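You operate a simulated robot arm through the tools that you are given. There is no shell and no other tool. Be economical: measure what you need, move in short steps, check, and stop when the job is done.

You are at the controls of a simulated robot arm. One attempt, no reset.

## Task
Put one of the white jars from the clear end of the stock bench on top of the muller.

The check looks at the end state, three seconds after you hand in, the way a careful person would. Anything else that was tipped, shoved, dropped, spilled or broken makes it a failure.

## Robot
A 7-joint arm with a two-finger parallel gripper, fixed in place. Base frame: the origin is at the foot of the arm, x ahead of it, y to its left, z up; the work surface is at about z = 90. Readings come in cm, rad, newtons and seconds.
With the tool pointing down near the work surface it reaches from about 30 to 68 cm from the base axis. Its first joint turns from -1.152 to 1.152 rad. Payload 1.57 kg.
The tool frame sits at the grasp point between the pads (the TCP): z along the fingers, y along the line on which they close. The tips reach 3 cm beyond it. Largest opening 11 cm; finger width 2.4, thickness 1.2; the body of the gripper, 4.8 by 11.2 cm, starts 7.8 cm behind the TCP.
Orientation is that of the tool frame in the base frame, as a unit quaternion [w, x, y, z]. With the fingers straight down and closing along the base's y, the tool's x points along the base's -x, its y along +y and its z along -z.

## Interface
- The arm moves only by the tool jog_arm. Its argument "targets" is a list of rows, each an object (a shift or turn left out is 0, a gripper value left out holds the last) with "xyz": the shift along the base's x, y, z in units of 300 mm (1.0 is 300 mm), a list of three; "rot": the turn, a rotation vector about the base's x, y, z in units of 180 degrees (1.0 is 180 degrees), a list of three; "jaw": the finger opening in m, from 0 to 0.11. In form: [{"xyz": [dx, dy, dz], "rot": [wx, wy, wz], "jaw": jaw}, ...]. A call has 1 to 10 rows; each row is the pose to reach, as a shift and turn from the pose commanded when the call began. A call with a number of a shift or a turn outside -1 to 1 is refused whole. Each row takes 0.2 s and may step no farther than 5 cm and 0.15 rad from the row before; otherwise, or with a gripper value out of range, the whole call is refused. Where a pose cannot be reached the arm comes as near as it can. A force on the tool above 40 N (or 10 N above the force at the start of the call, whichever is more), or a blocked arm, ends the call early, and 0.2 s more pass. The fingers move at their own pace (about 10.8 cm/s each) and stop on an object; they squeeze with about 41 N. The grip force told is the motor's: it shows also when the fingers shut on nothing. Time passes only in rows, and 0.2 s behind the last, so rows that repeat a pose let the fingers close. The reply holds the time, the measured pose of the TCP, the force on the tool along the base axes, the opening and the grip force, in the units named above and with some noise.
- Cameras (640 x 400 px; columns grow to the right, rows downward): "scene" is fixed at [13.96, -37.28, 141.8]; the picture's right is [0.94, -0.34, 0.00], its down [-0.14, -0.39, -0.91] and it looks along [0.31, 0.86, -0.41] (base axes); focal length 357 px, centre (320, 200). "wrist" rides on the gripper at [-3.6, 0, -8] in the tool frame; the picture's right is [0.00, -1.00, 0.00], its down [0.97, 0.00, -0.24] and it looks along [0.24, 0.00, 0.97] (tool axes); focal length 218 px, centre (320, 200).
- grab_frame(camera): a new picture of that camera. The clock stands still meanwhile.
- pixel_to_xyz(camera, pixels): there is no depth. For up to 12 entries [column, row, z] of the newest picture of that camera ("zoom" is the newest enlarged one), the place [x, y] in the base frame at which the ray of that pixel passes the height z, good to about 0.3 cm. The clock stands still meanwhile.
- zoom(camera, box): a new picture of the part [left, top, right, bottom] of that camera's present view, enlarged. The clock stands still meanwhile.
- job_done(): hands the job in; it is judged then, once.

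Go step by step. Measure first, check grasps and placings, and put right what went wrong. The budget is 60 turns and 26 pictures, counting those below and the enlarged ones. Unless the task says otherwise, let go and move clear before handing in, and close with one line.

The tools are called as a command line: name --argument value ..., lists and objects as JSON in quotes. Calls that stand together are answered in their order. jog_arm: Moves the arm, as the interface text tells. Its arguments: {"type":"object","properties":{"targets":{"type":"array"}},"required":["targets"]} The other tools are called the same way: grab_frame (camera) takes a picture; pixel_to_xyz (camera, pixels) gives the place at which the rays of pixels pass given heights; zoom (camera, box) takes an enlarged picture of a part of a camera's view; job_done () hands the job in.

At the start:

```text
clock: 0.0
tcp_pos: [39.07, 0.17, 129.15]
tool_rot: [0.0, 0.0, 1.0, 0.001]
contact_force: [-0.2, 1.0, 0.1]
opening: 10.99
grasp_force: 0.1
```

scene: 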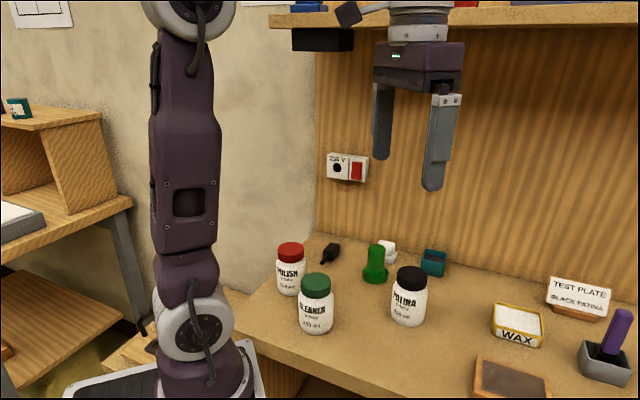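
wrist: 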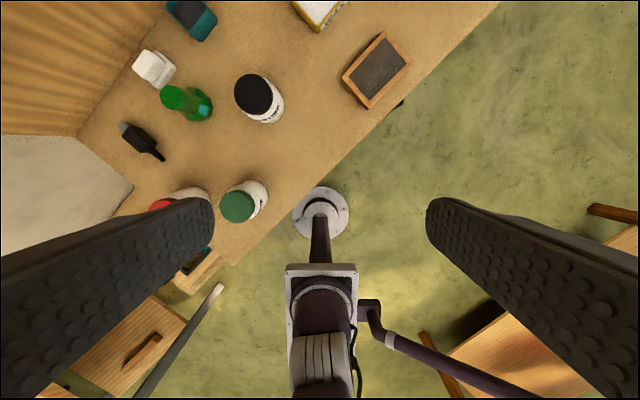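

The scene picture shows three white jars (red lid 290,268; green lid 315,303; black lid 408,296) and a green object at (376,264) that may be the muller. I'll enlarge it to identify everything.

zoom --camera "scene" --box '[240, 220, 480, 370]'

zoom --camera "scene" --box '[440, 250, 640, 400]'

zoom --camera "scene" --box '[0, 60, 260, 400]'

```text
2.67 times, centred on (360, 295) of scene
```

zoom: 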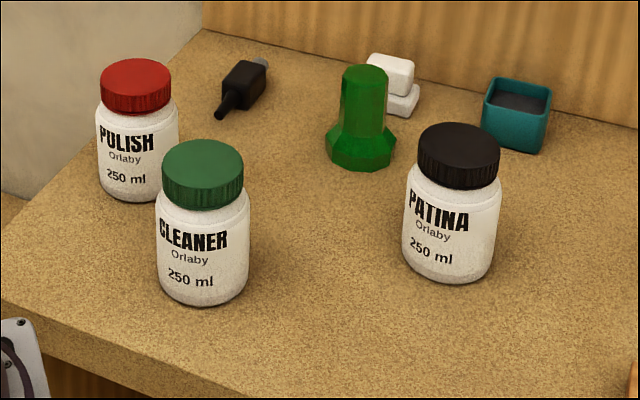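

```text
2.67 times, centred on (540, 325) of scene
```

zoom: 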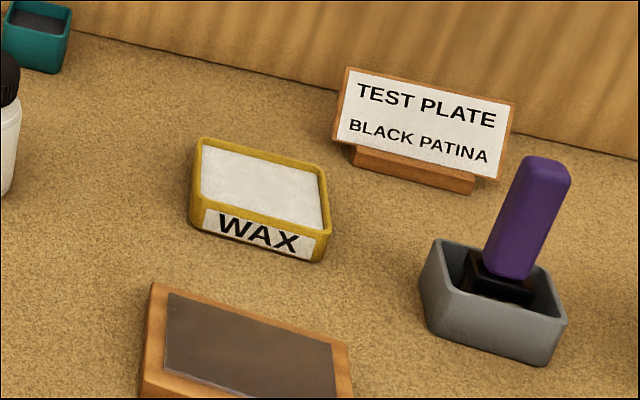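

```text
1.18 times, centred on (130, 230) of scene
```

zoom: 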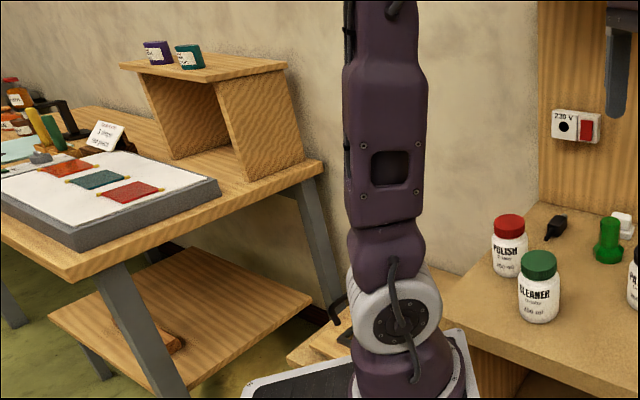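

I see no second reachable bench yet; the green glass piece (zoom 362,120) looks like a muller with a wide foot. I'll turn to the right side to see what lies there before deciding which bench is the stock bench.

jog_arm --targets '[{"xyz": [-0.0094, -0.1559, 0], "rot": [0, 0, -0.0382]}, {"xyz": [-0.0373, -0.3096, 0], "rot": [0, 0, -0.0764]}, {"xyz": [-0.0835, -0.4588, 0], "rot": [0, 0, -0.1146]}, {"xyz": [-0.1471, -0.6014, 0], "rot": [0, 0, -0.1528]}, {"xyz": [-0.2274, -0.7353, 0], "rot": [0, 0, -0.191]}]'

grab_frame --camera "wrist"

grab_frame --camera "scene"

```text
clock: 1.2
tcp_pos: [32.3, -22.0, 129.23]
tool_rot: [0.0, 0.295, 0.956, 0.0]
contact_force: [0.4, 0.7, -0.2]
opening: 11.01
grasp_force: 0.1
```

```text
20 pictures are left
```

wrist: 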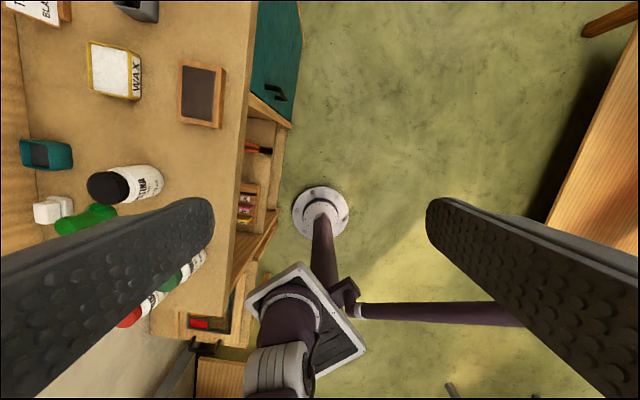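

```text
19 pictures are left
```

scene: 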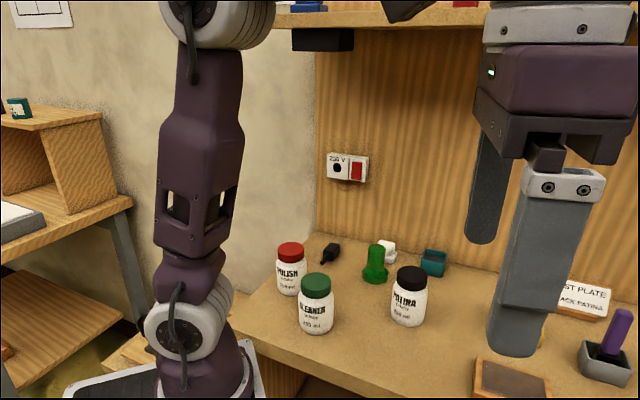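

The new wrist picture shows the main bench at left and another wooden top at right (590,150). I'll see how far away that is.

pixel_to_xyz --camera "wrist" --pixels '[[545, 220, 90], [638, 40, 90], [545, 220, 60], [638, 40, 60], [245, 140, 90], [205, 95, 90], [95, 190, 97], [40, 150, 92], [280, 60, 90], [580, 30, 90]]'

pixel_to_xyz --camera "scene" --pixels '[[291, 290, 90], [316, 328, 90], [408, 321, 90], [375, 280, 90], [511, 380, 90], [604, 370, 90], [516, 335, 90]]'

```text
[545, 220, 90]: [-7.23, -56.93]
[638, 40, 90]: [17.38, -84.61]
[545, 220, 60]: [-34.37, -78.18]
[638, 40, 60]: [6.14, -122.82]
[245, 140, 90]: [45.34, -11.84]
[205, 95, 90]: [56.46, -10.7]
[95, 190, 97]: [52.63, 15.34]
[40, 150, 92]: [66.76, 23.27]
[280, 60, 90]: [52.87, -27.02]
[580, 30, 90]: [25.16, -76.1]
```

```text
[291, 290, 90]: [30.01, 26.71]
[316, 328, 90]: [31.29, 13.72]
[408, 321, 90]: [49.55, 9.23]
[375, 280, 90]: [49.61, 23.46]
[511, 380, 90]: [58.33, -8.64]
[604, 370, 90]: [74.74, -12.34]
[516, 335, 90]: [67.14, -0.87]
```

The right-hand bench is out of reach, so the main bench is the stock bench; its left end holds only jars, and the green glass muller is at about (50, 23). I'll swing back toward it and look from above.

jog_arm --targets '[{"xyz": [0.0804, 0.134, 0], "rot": [0, 0, 0.0382]}, {"xyz": [0.144, 0.2765, 0], "rot": [0, 0, 0.0764]}, {"xyz": [0.1901, 0.4257, 0], "rot": [0, 0, 0.1146]}, {"xyz": [0.218, 0.5794, 0], "rot": [0, 0, 0.1528]}, {"xyz": [0.2274, 0.7353, 0], "rot": [0, 0, 0.191]}, {"xyz": [0.218, 0.8912, 0], "rot": [0, 0, 0.2292]}]'

jog_arm --targets '[{"xyz": [-0.028, 0.1535, 0], "rot": [0, 0, 0.0382]}, {"xyz": [-0.074, 0.303, 0], "rot": [0, 0, 0.0764]}, {"xyz": [-0.1378, 0.4455, 0], "rot": [0, 0, 0.1146]}]'

grab_frame --camera "wrist"

```text
clock: 2.6
tcp_pos: [38.71, 5.09, 129.65]
tool_rot: [0.0, -0.061, 0.998, 0.0]
contact_force: [-0.5, 0.8, 0.7]
opening: 11.0
grasp_force: 0.1
```

```text
clock: 3.4
tcp_pos: [34.57, 18.41, 129.57]
tool_rot: [0.001, -0.239, 0.971, 0.001]
contact_force: [-0.4, 0.3, 0.7]
opening: 11.01
grasp_force: 0.0
```

```text
18 pictures are left
```

wrist: 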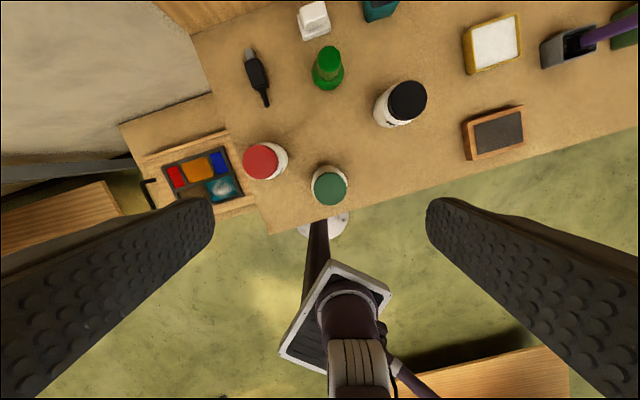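

The view is clear now: muller at (328,68), cleaner (329,186), polish (263,161), patina (402,103). I'll enlarge the muller and jars.

zoom --camera "wrist" --box '[230, 0, 470, 150]'

zoom --camera "scene" --box '[330, 220, 450, 295]'

```text
2.67 times, centred on (350, 75) of wrist
```

zoom: 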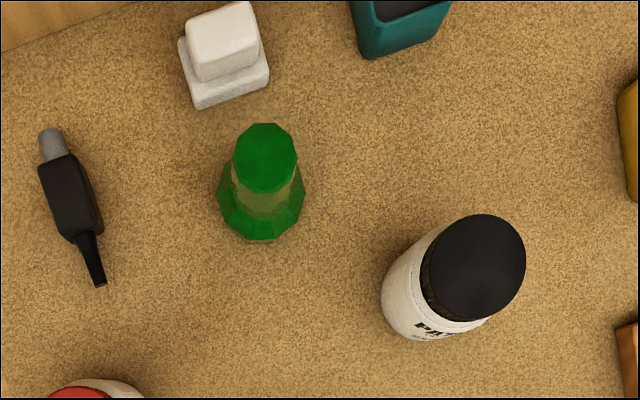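

```text
5.33 times, centred on (390, 258) of scene
```

zoom: 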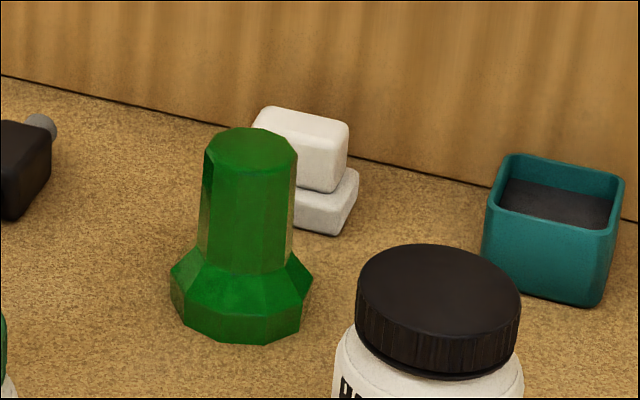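

The muller has a flat decagonal top: scene zoom (251,150), wrist (330,59). I'll triangulate its height and the jars' lids.

pixel_to_xyz --camera "zoom" --pixels '[[251, 150, 96], [251, 150, 98], [251, 150, 100], [205, 151, 98], [298, 151, 98], [242, 300, 90], [170, 300, 90], [313, 300, 90]]'

pixel_to_xyz --camera "wrist" --pixels '[[329.7, 59.2, 96], [329.7, 59.2, 98], [329.7, 59.2, 100], [328, 78, 90], [260, 161, 98], [260, 161, 100], [260, 161, 102], [330, 188, 98], [330, 188, 100], [330, 188, 102]]'

pixel_to_xyz --camera "scene" --pixels '[[291, 249, 98], [291, 249, 100], [291, 249, 102], [316, 283, 98], [316, 283, 100], [316, 283, 102], [301, 283, 100], [331, 283, 100], [278, 250, 100], [304, 250, 100]]'

```text
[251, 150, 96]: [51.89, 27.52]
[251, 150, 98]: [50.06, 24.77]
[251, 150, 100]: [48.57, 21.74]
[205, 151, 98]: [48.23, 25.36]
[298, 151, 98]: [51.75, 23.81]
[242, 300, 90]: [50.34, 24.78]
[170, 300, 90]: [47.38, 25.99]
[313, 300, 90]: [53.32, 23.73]
```

```text
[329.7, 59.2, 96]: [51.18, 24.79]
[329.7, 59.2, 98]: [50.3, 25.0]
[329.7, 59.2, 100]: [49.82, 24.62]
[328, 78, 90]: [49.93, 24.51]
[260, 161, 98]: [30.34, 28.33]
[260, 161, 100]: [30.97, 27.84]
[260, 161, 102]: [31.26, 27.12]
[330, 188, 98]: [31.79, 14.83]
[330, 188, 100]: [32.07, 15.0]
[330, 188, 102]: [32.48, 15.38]
```

```text
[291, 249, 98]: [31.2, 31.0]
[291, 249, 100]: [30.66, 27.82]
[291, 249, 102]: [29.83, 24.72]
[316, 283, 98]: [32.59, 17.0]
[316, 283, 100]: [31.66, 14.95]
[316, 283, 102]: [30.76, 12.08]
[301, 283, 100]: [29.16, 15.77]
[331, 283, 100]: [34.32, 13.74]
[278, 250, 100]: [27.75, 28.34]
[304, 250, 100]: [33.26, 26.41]
```

Muller top is at (50.2, 24.8, 98.0), about 3.8 cm wide; jars are 10 cm tall, cleaner at (31.8, 15.0). I'll use the cleaner jar (nearly the same azimuth as the muller), moving over it first.

jog_arm --targets '[{"xyz": [-0.046, -0.057, 0]}, {"xyz": [-0.093, -0.113, 0]}, {"xyz": [-0.093, -0.113, -0.16]}, {"xyz": [-0.093, -0.113, -0.32]}, {"xyz": [-0.093, -0.113, -0.48]}, {"xyz": [-0.093, -0.113, -0.64]}, {"xyz": [-0.093, -0.113, -0.78]}, {"xyz": [-0.093, -0.113, -0.78]}]'

grab_frame --camera "wrist"

grab_frame --camera "scene"

```text
clock: 5.2
tcp_pos: [31.51, 14.87, 105.49]
tool_rot: [0.0, -0.238, 0.971, 0.0]
contact_force: [0.1, 0.1, -0.7]
opening: 10.99
grasp_force: 0.1
```

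```text
15 pictures are left
```

wrist: 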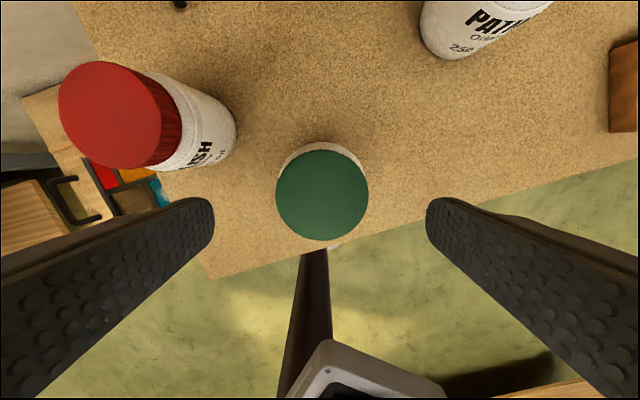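

```text
14 pictures are left
```

scene: 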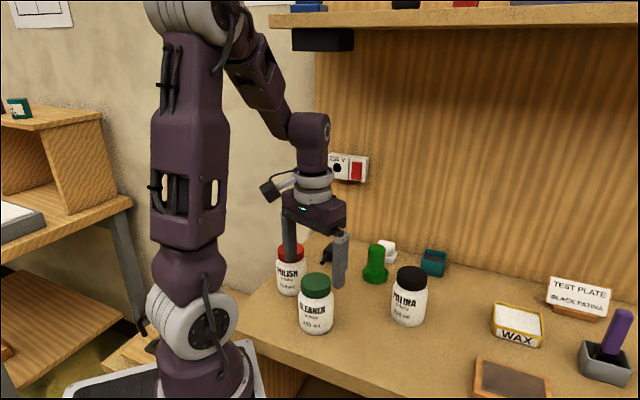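

Cleaner lid is centred at wrist (322,195), between the fingers. Checking its exact offset before descending.

pixel_to_xyz --camera "wrist" --pixels '[[322, 195, 100], [276, 195, 100], [369, 195, 100], [322, 150, 100], [322, 241, 100], [320, 147, 97]]'

pixel_to_xyz --camera "scene" --pixels '[[280, 12, 144], [280, 27, 143], [310, 114, 130], [322, 50, 140]]'

```text
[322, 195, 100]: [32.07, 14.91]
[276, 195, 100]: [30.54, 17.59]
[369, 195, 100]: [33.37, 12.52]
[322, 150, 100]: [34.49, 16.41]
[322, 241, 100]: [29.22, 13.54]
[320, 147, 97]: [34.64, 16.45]
```

```text
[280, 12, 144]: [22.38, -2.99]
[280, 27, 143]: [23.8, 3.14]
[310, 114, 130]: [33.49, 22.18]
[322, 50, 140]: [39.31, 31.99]
```

Jar centre is (31.95, 14.95), so I shift 0.4 cm in x and descend around it to z ≈ 94.4.

jog_arm --targets '[{"xyz": [0.014, 0.003, 0]}, {"xyz": [0.014, 0.003, -0.12]}, {"xyz": [0.014, 0.003, -0.24]}, {"xyz": [0.014, 0.003, -0.32]}, {"xyz": [0.014, 0.003, -0.37]}, {"xyz": [0.014, 0.003, -0.37]}]'

grab_frame --camera "scene"

```text
clock: 6.6
tcp_pos: [32.07, 15.17, 94.66]
tool_rot: [0.0, -0.238, 0.971, -0.001]
contact_force: [0.1, -0.1, -0.3]
opening: 11.01
grasp_force: 0.2
```

```text
13 pictures are left
```

scene: 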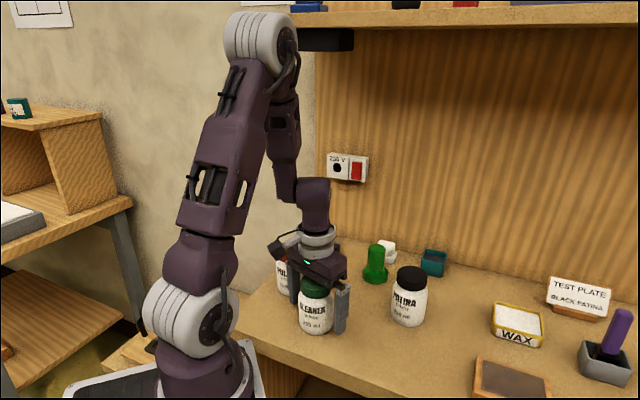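

Fingers straddle the jar at z 94.7 with no contact. Closing now.

jog_arm --targets '[{"jaw": 0.07}, {"jaw": 0.06}, {"jaw": 0.05}, {"jaw": 0.04}, {"jaw": 0.04}]'

```text
clock: 7.8
tcp_pos: [32.1, 15.19, 94.67]
tool_rot: [0.001, -0.238, 0.971, 0.0]
contact_force: [-0.2, 0.8, 0.5]
opening: 6.67
grasp_force: 41.2
```

Gripped at 6.67 cm with 41 N. Lifting 10 cm.

jog_arm --targets '[{"xyz": [0, 0, 0.05]}, {"xyz": [0, 0, 0.12]}, {"xyz": [0, 0, 0.24]}, {"xyz": [0, 0, 0.34]}, {"xyz": [0, 0, 0.34]}]'

grab_frame --camera "scene"

grab_frame --camera "wrist"

```text
clock: 9.0
tcp_pos: [32.33, 14.83, 104.91]
tool_rot: [0.001, -0.237, 0.971, 0.0]
contact_force: [-0.2, -0.8, -3.4]
opening: 6.67
grasp_force: 40.9
```

```text
12 pictures are left
```

scene: 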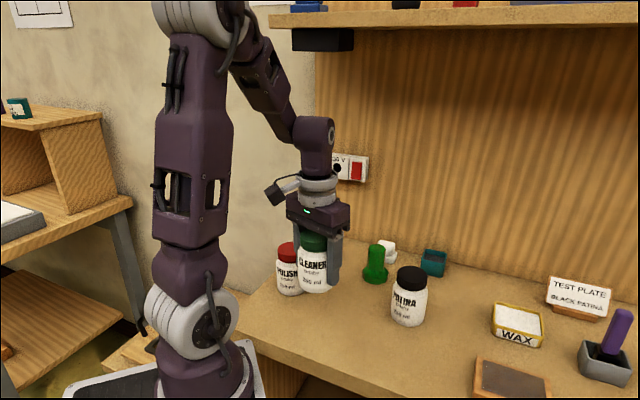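

```text
11 pictures are left
```

wrist: 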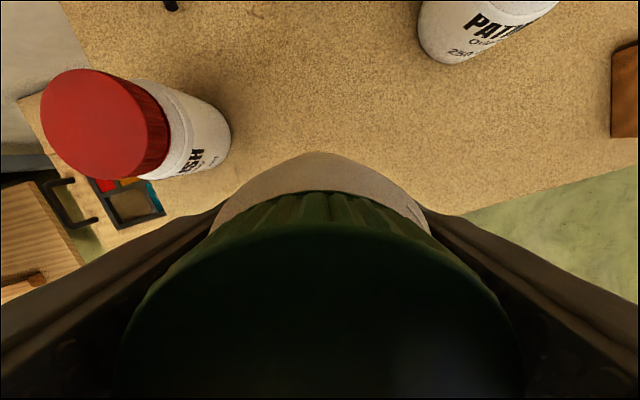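

Lifted cleanly (weight about 3 N), jar upright. Carrying it outward to above the muller with about 2 cm clearance.

jog_arm --targets '[{"xyz": [0.08, 0.045, 0]}, {"xyz": [0.18, 0.1, 0]}, {"xyz": [0.28, 0.156, 0]}, {"xyz": [0.38, 0.212, 0]}, {"xyz": [0.48, 0.267, 0]}, {"xyz": [0.55, 0.306, 0]}, {"xyz": [0.6, 0.335, 0]}, {"xyz": [0.6, 0.335, 0]}]'

grab_frame --camera "scene"

zoom --camera "scene" --box '[316, 200, 444, 280]'

```text
clock: 10.8
tcp_pos: [50.23, 24.81, 105.08]
tool_rot: [0.0, -0.238, 0.971, 0.0]
contact_force: [0.2, -0.6, -2.5]
opening: 6.68
grasp_force: 41.1
```

```text
10 pictures are left
```

scene: 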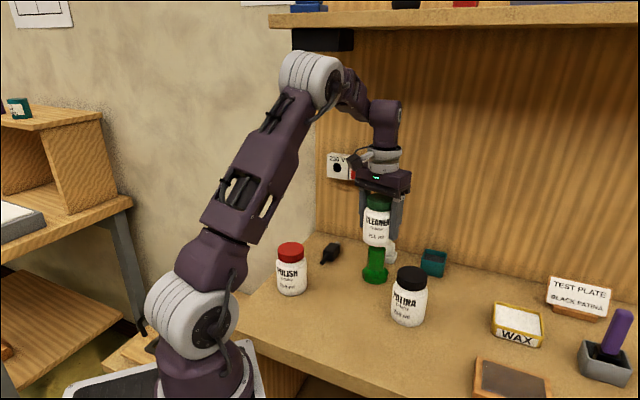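

```text
5.00 times, centred on (380, 240) of scene
```

zoom: 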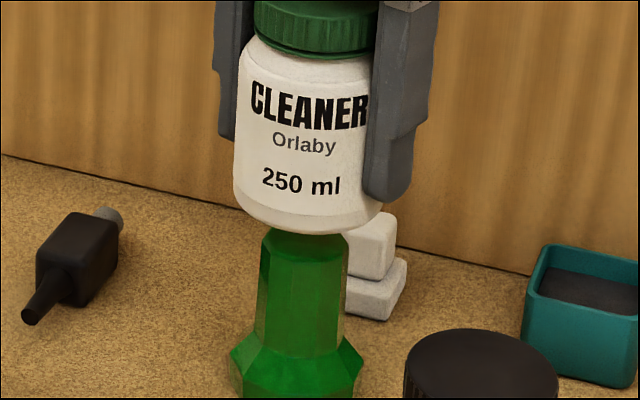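

The arm clears the shelf, and the jar bottom (zoom cols 233–383, centre 308) lines up with the muller top (261–350, centre 305). Checking depth alignment.

pixel_to_xyz --camera "zoom" --pixels '[[308, 235, 100.2], [308, 235, 100.6], [233, 195, 101], [383, 205, 101], [261, 245, 98], [350, 240, 98], [316, 55, 108.2], [308, 25, 109]]'

```text
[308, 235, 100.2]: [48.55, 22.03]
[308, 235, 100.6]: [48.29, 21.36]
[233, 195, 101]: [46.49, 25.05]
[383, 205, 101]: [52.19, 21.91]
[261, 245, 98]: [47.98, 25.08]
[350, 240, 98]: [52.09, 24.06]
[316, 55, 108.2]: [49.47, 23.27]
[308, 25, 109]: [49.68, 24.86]
```

Depth agrees to within about 0.3 cm. I nudge 0.2 cm outward and lower by 2 cm, then creep.

jog_arm --targets '[{"xyz": [0.006, 0.004, 0]}, {"xyz": [0.006, 0.004, -0.03]}, {"xyz": [0.006, 0.004, -0.06]}, {"xyz": [0.006, 0.004, -0.066]}, {"xyz": [0.006, 0.004, -0.066]}]'

zoom --camera "scene" --box '[340, 210, 420, 260]'

```text
clock: 12.0
tcp_pos: [50.43, 25.25, 103.05]
tool_rot: [0.0, -0.238, 0.971, 0.0]
contact_force: [-0.2, 0.7, -3.2]
opening: 6.68
grasp_force: 40.8
```

```text
8.00 times, centred on (380, 235) of scene
```

zoom: 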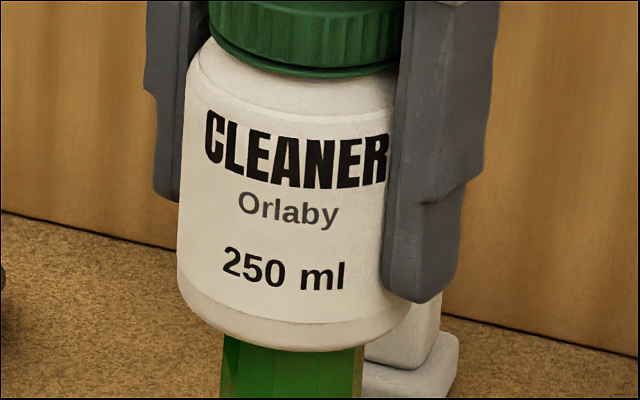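

Centres line up at col 294. Creeping down while watching the force.

jog_arm --targets '[{"xyz": [0, 0, -0.004]}, {"xyz": [0, 0, -0.008]}, {"xyz": [0, 0, -0.008]}]'

```text
clock: 12.8
tcp_pos: [50.45, 25.11, 102.96]
tool_rot: [0.001, -0.238, 0.971, 0.0]
contact_force: [-5.4, -4.7, 25.9]
opening: 6.66
grasp_force: 41.4
```

Contact: +26 N at z 102.96. Easing up slightly so it sits lightly before release.

jog_arm --targets '[{"xyz": [0, 0, 0.003]}, {"xyz": [0, 0, 0.005]}, {"xyz": [0, 0, 0.005]}]'

```text
clock: 13.6
tcp_pos: [50.41, 25.26, 102.9]
tool_rot: [0.0, -0.238, 0.971, 0.0]
contact_force: [-0.3, -3.4, 6.3]
opening: 6.69
grasp_force: 41.4
```

Light contact (6 N) remains. Opening in small increments.

jog_arm --targets '[{"xyz": [0, 0, 0.001], "jaw": 0.066}, {"xyz": [0, 0, 0.001], "jaw": 0.067}, {"xyz": [0, 0, 0.001], "jaw": 0.068}, {"xyz": [0, 0, 0.001], "jaw": 0.07}, {"xyz": [0, 0, 0.001], "jaw": 0.075}, {"xyz": [0, 0, 0.001], "jaw": 0.085}, {"xyz": [0, 0, 0.001], "jaw": 0.1}, {"xyz": [0, 0, 0.001], "jaw": 0.1}]'

zoom --camera "scene" --box '[316, 160, 444, 290]'

grab_frame --camera "wrist"

```text
clock: 15.4
tcp_pos: [50.52, 25.19, 102.91]
tool_rot: [0.0, -0.237, 0.971, -0.001]
contact_force: [-0.3, 1.0, -0.5]
opening: 10.0
grasp_force: 0.0
```

```text
3.08 times, centred on (380, 225) of scene
```

zoom: 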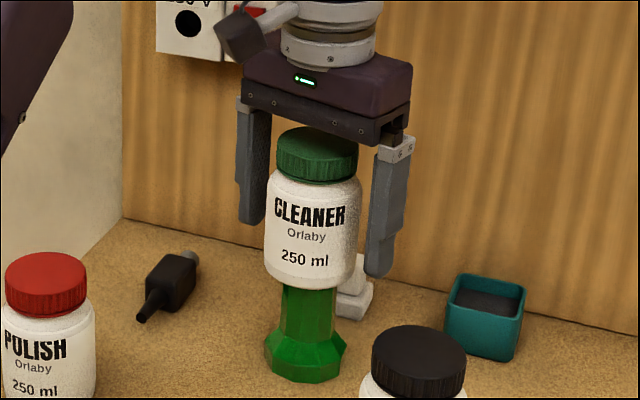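

```text
6 pictures are left
```

wrist: 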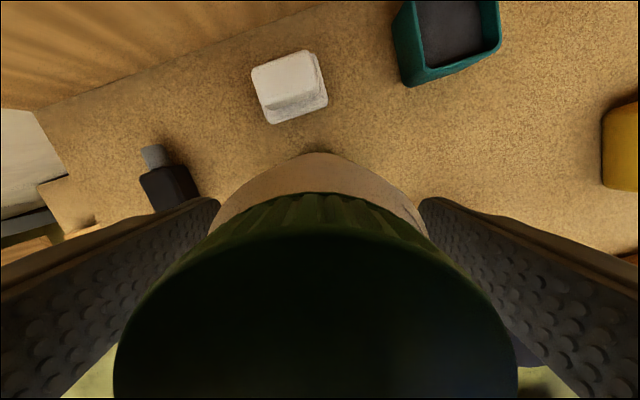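

The jar stands upright on the muller, free of both fingers. I raise 3 cm for margin above the lid (fingers still flanking), then retract straight back along the open side.

jog_arm --targets '[{"xyz": [0, 0, 0.03], "jaw": 0.11}, {"xyz": [0, 0, 0.07]}, {"xyz": [0, 0, 0.1]}, {"xyz": [0, 0, 0.1]}]'

jog_arm --targets '[{"xyz": [-0.044, -0.023, 0]}, {"xyz": [-0.107, -0.055, 0]}, {"xyz": [-0.195, -0.102, 0]}, {"xyz": [-0.284, -0.148, 0]}, {"xyz": [-0.373, -0.194, 0]}, {"xyz": [-0.461, -0.24, 0]}, {"xyz": [-0.461, -0.24, 0.1]}, {"xyz": [-0.461, -0.24, 0.2]}]'

grab_frame --camera "scene"

grab_frame --camera "wrist"

```text
clock: 16.4
tcp_pos: [50.38, 25.06, 105.94]
tool_rot: [0.0, -0.238, 0.971, -0.001]
contact_force: [0.6, 0.1, -0.8]
opening: 11.01
grasp_force: 0.1
```

```text
clock: 18.2
tcp_pos: [36.54, 17.96, 111.79]
tool_rot: [0.0, -0.238, 0.971, 0.001]
contact_force: [-0.7, 0.5, 0.2]
opening: 11.02
grasp_force: 0.1
```

```text
5 pictures are left
```

scene: 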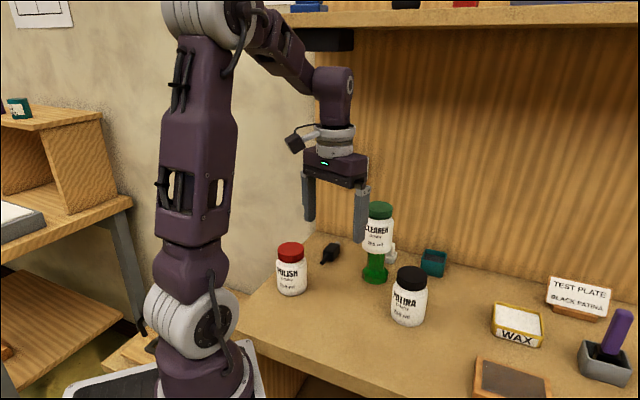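

```text
4 pictures are left
```

wrist: 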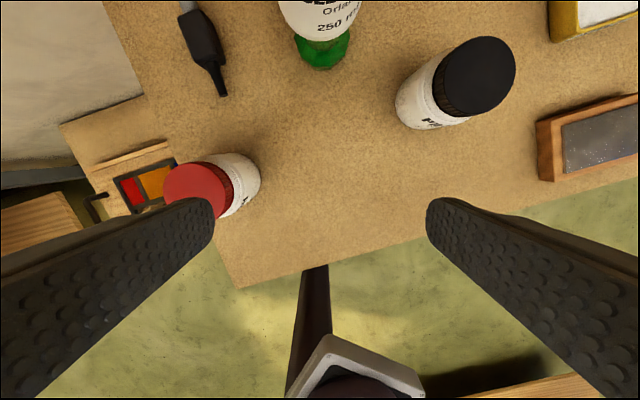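

The jar stands upright and centred on the muller (scene 377,230), everything else is where it was, and the gripper is clear. Handing in.

job_done

```text
The job is handed in.
```

The white CLEANER jar from the clear end of the bench is standing upright on top of the green muller, the gripper is clear of it, and nothing else was disturbed.
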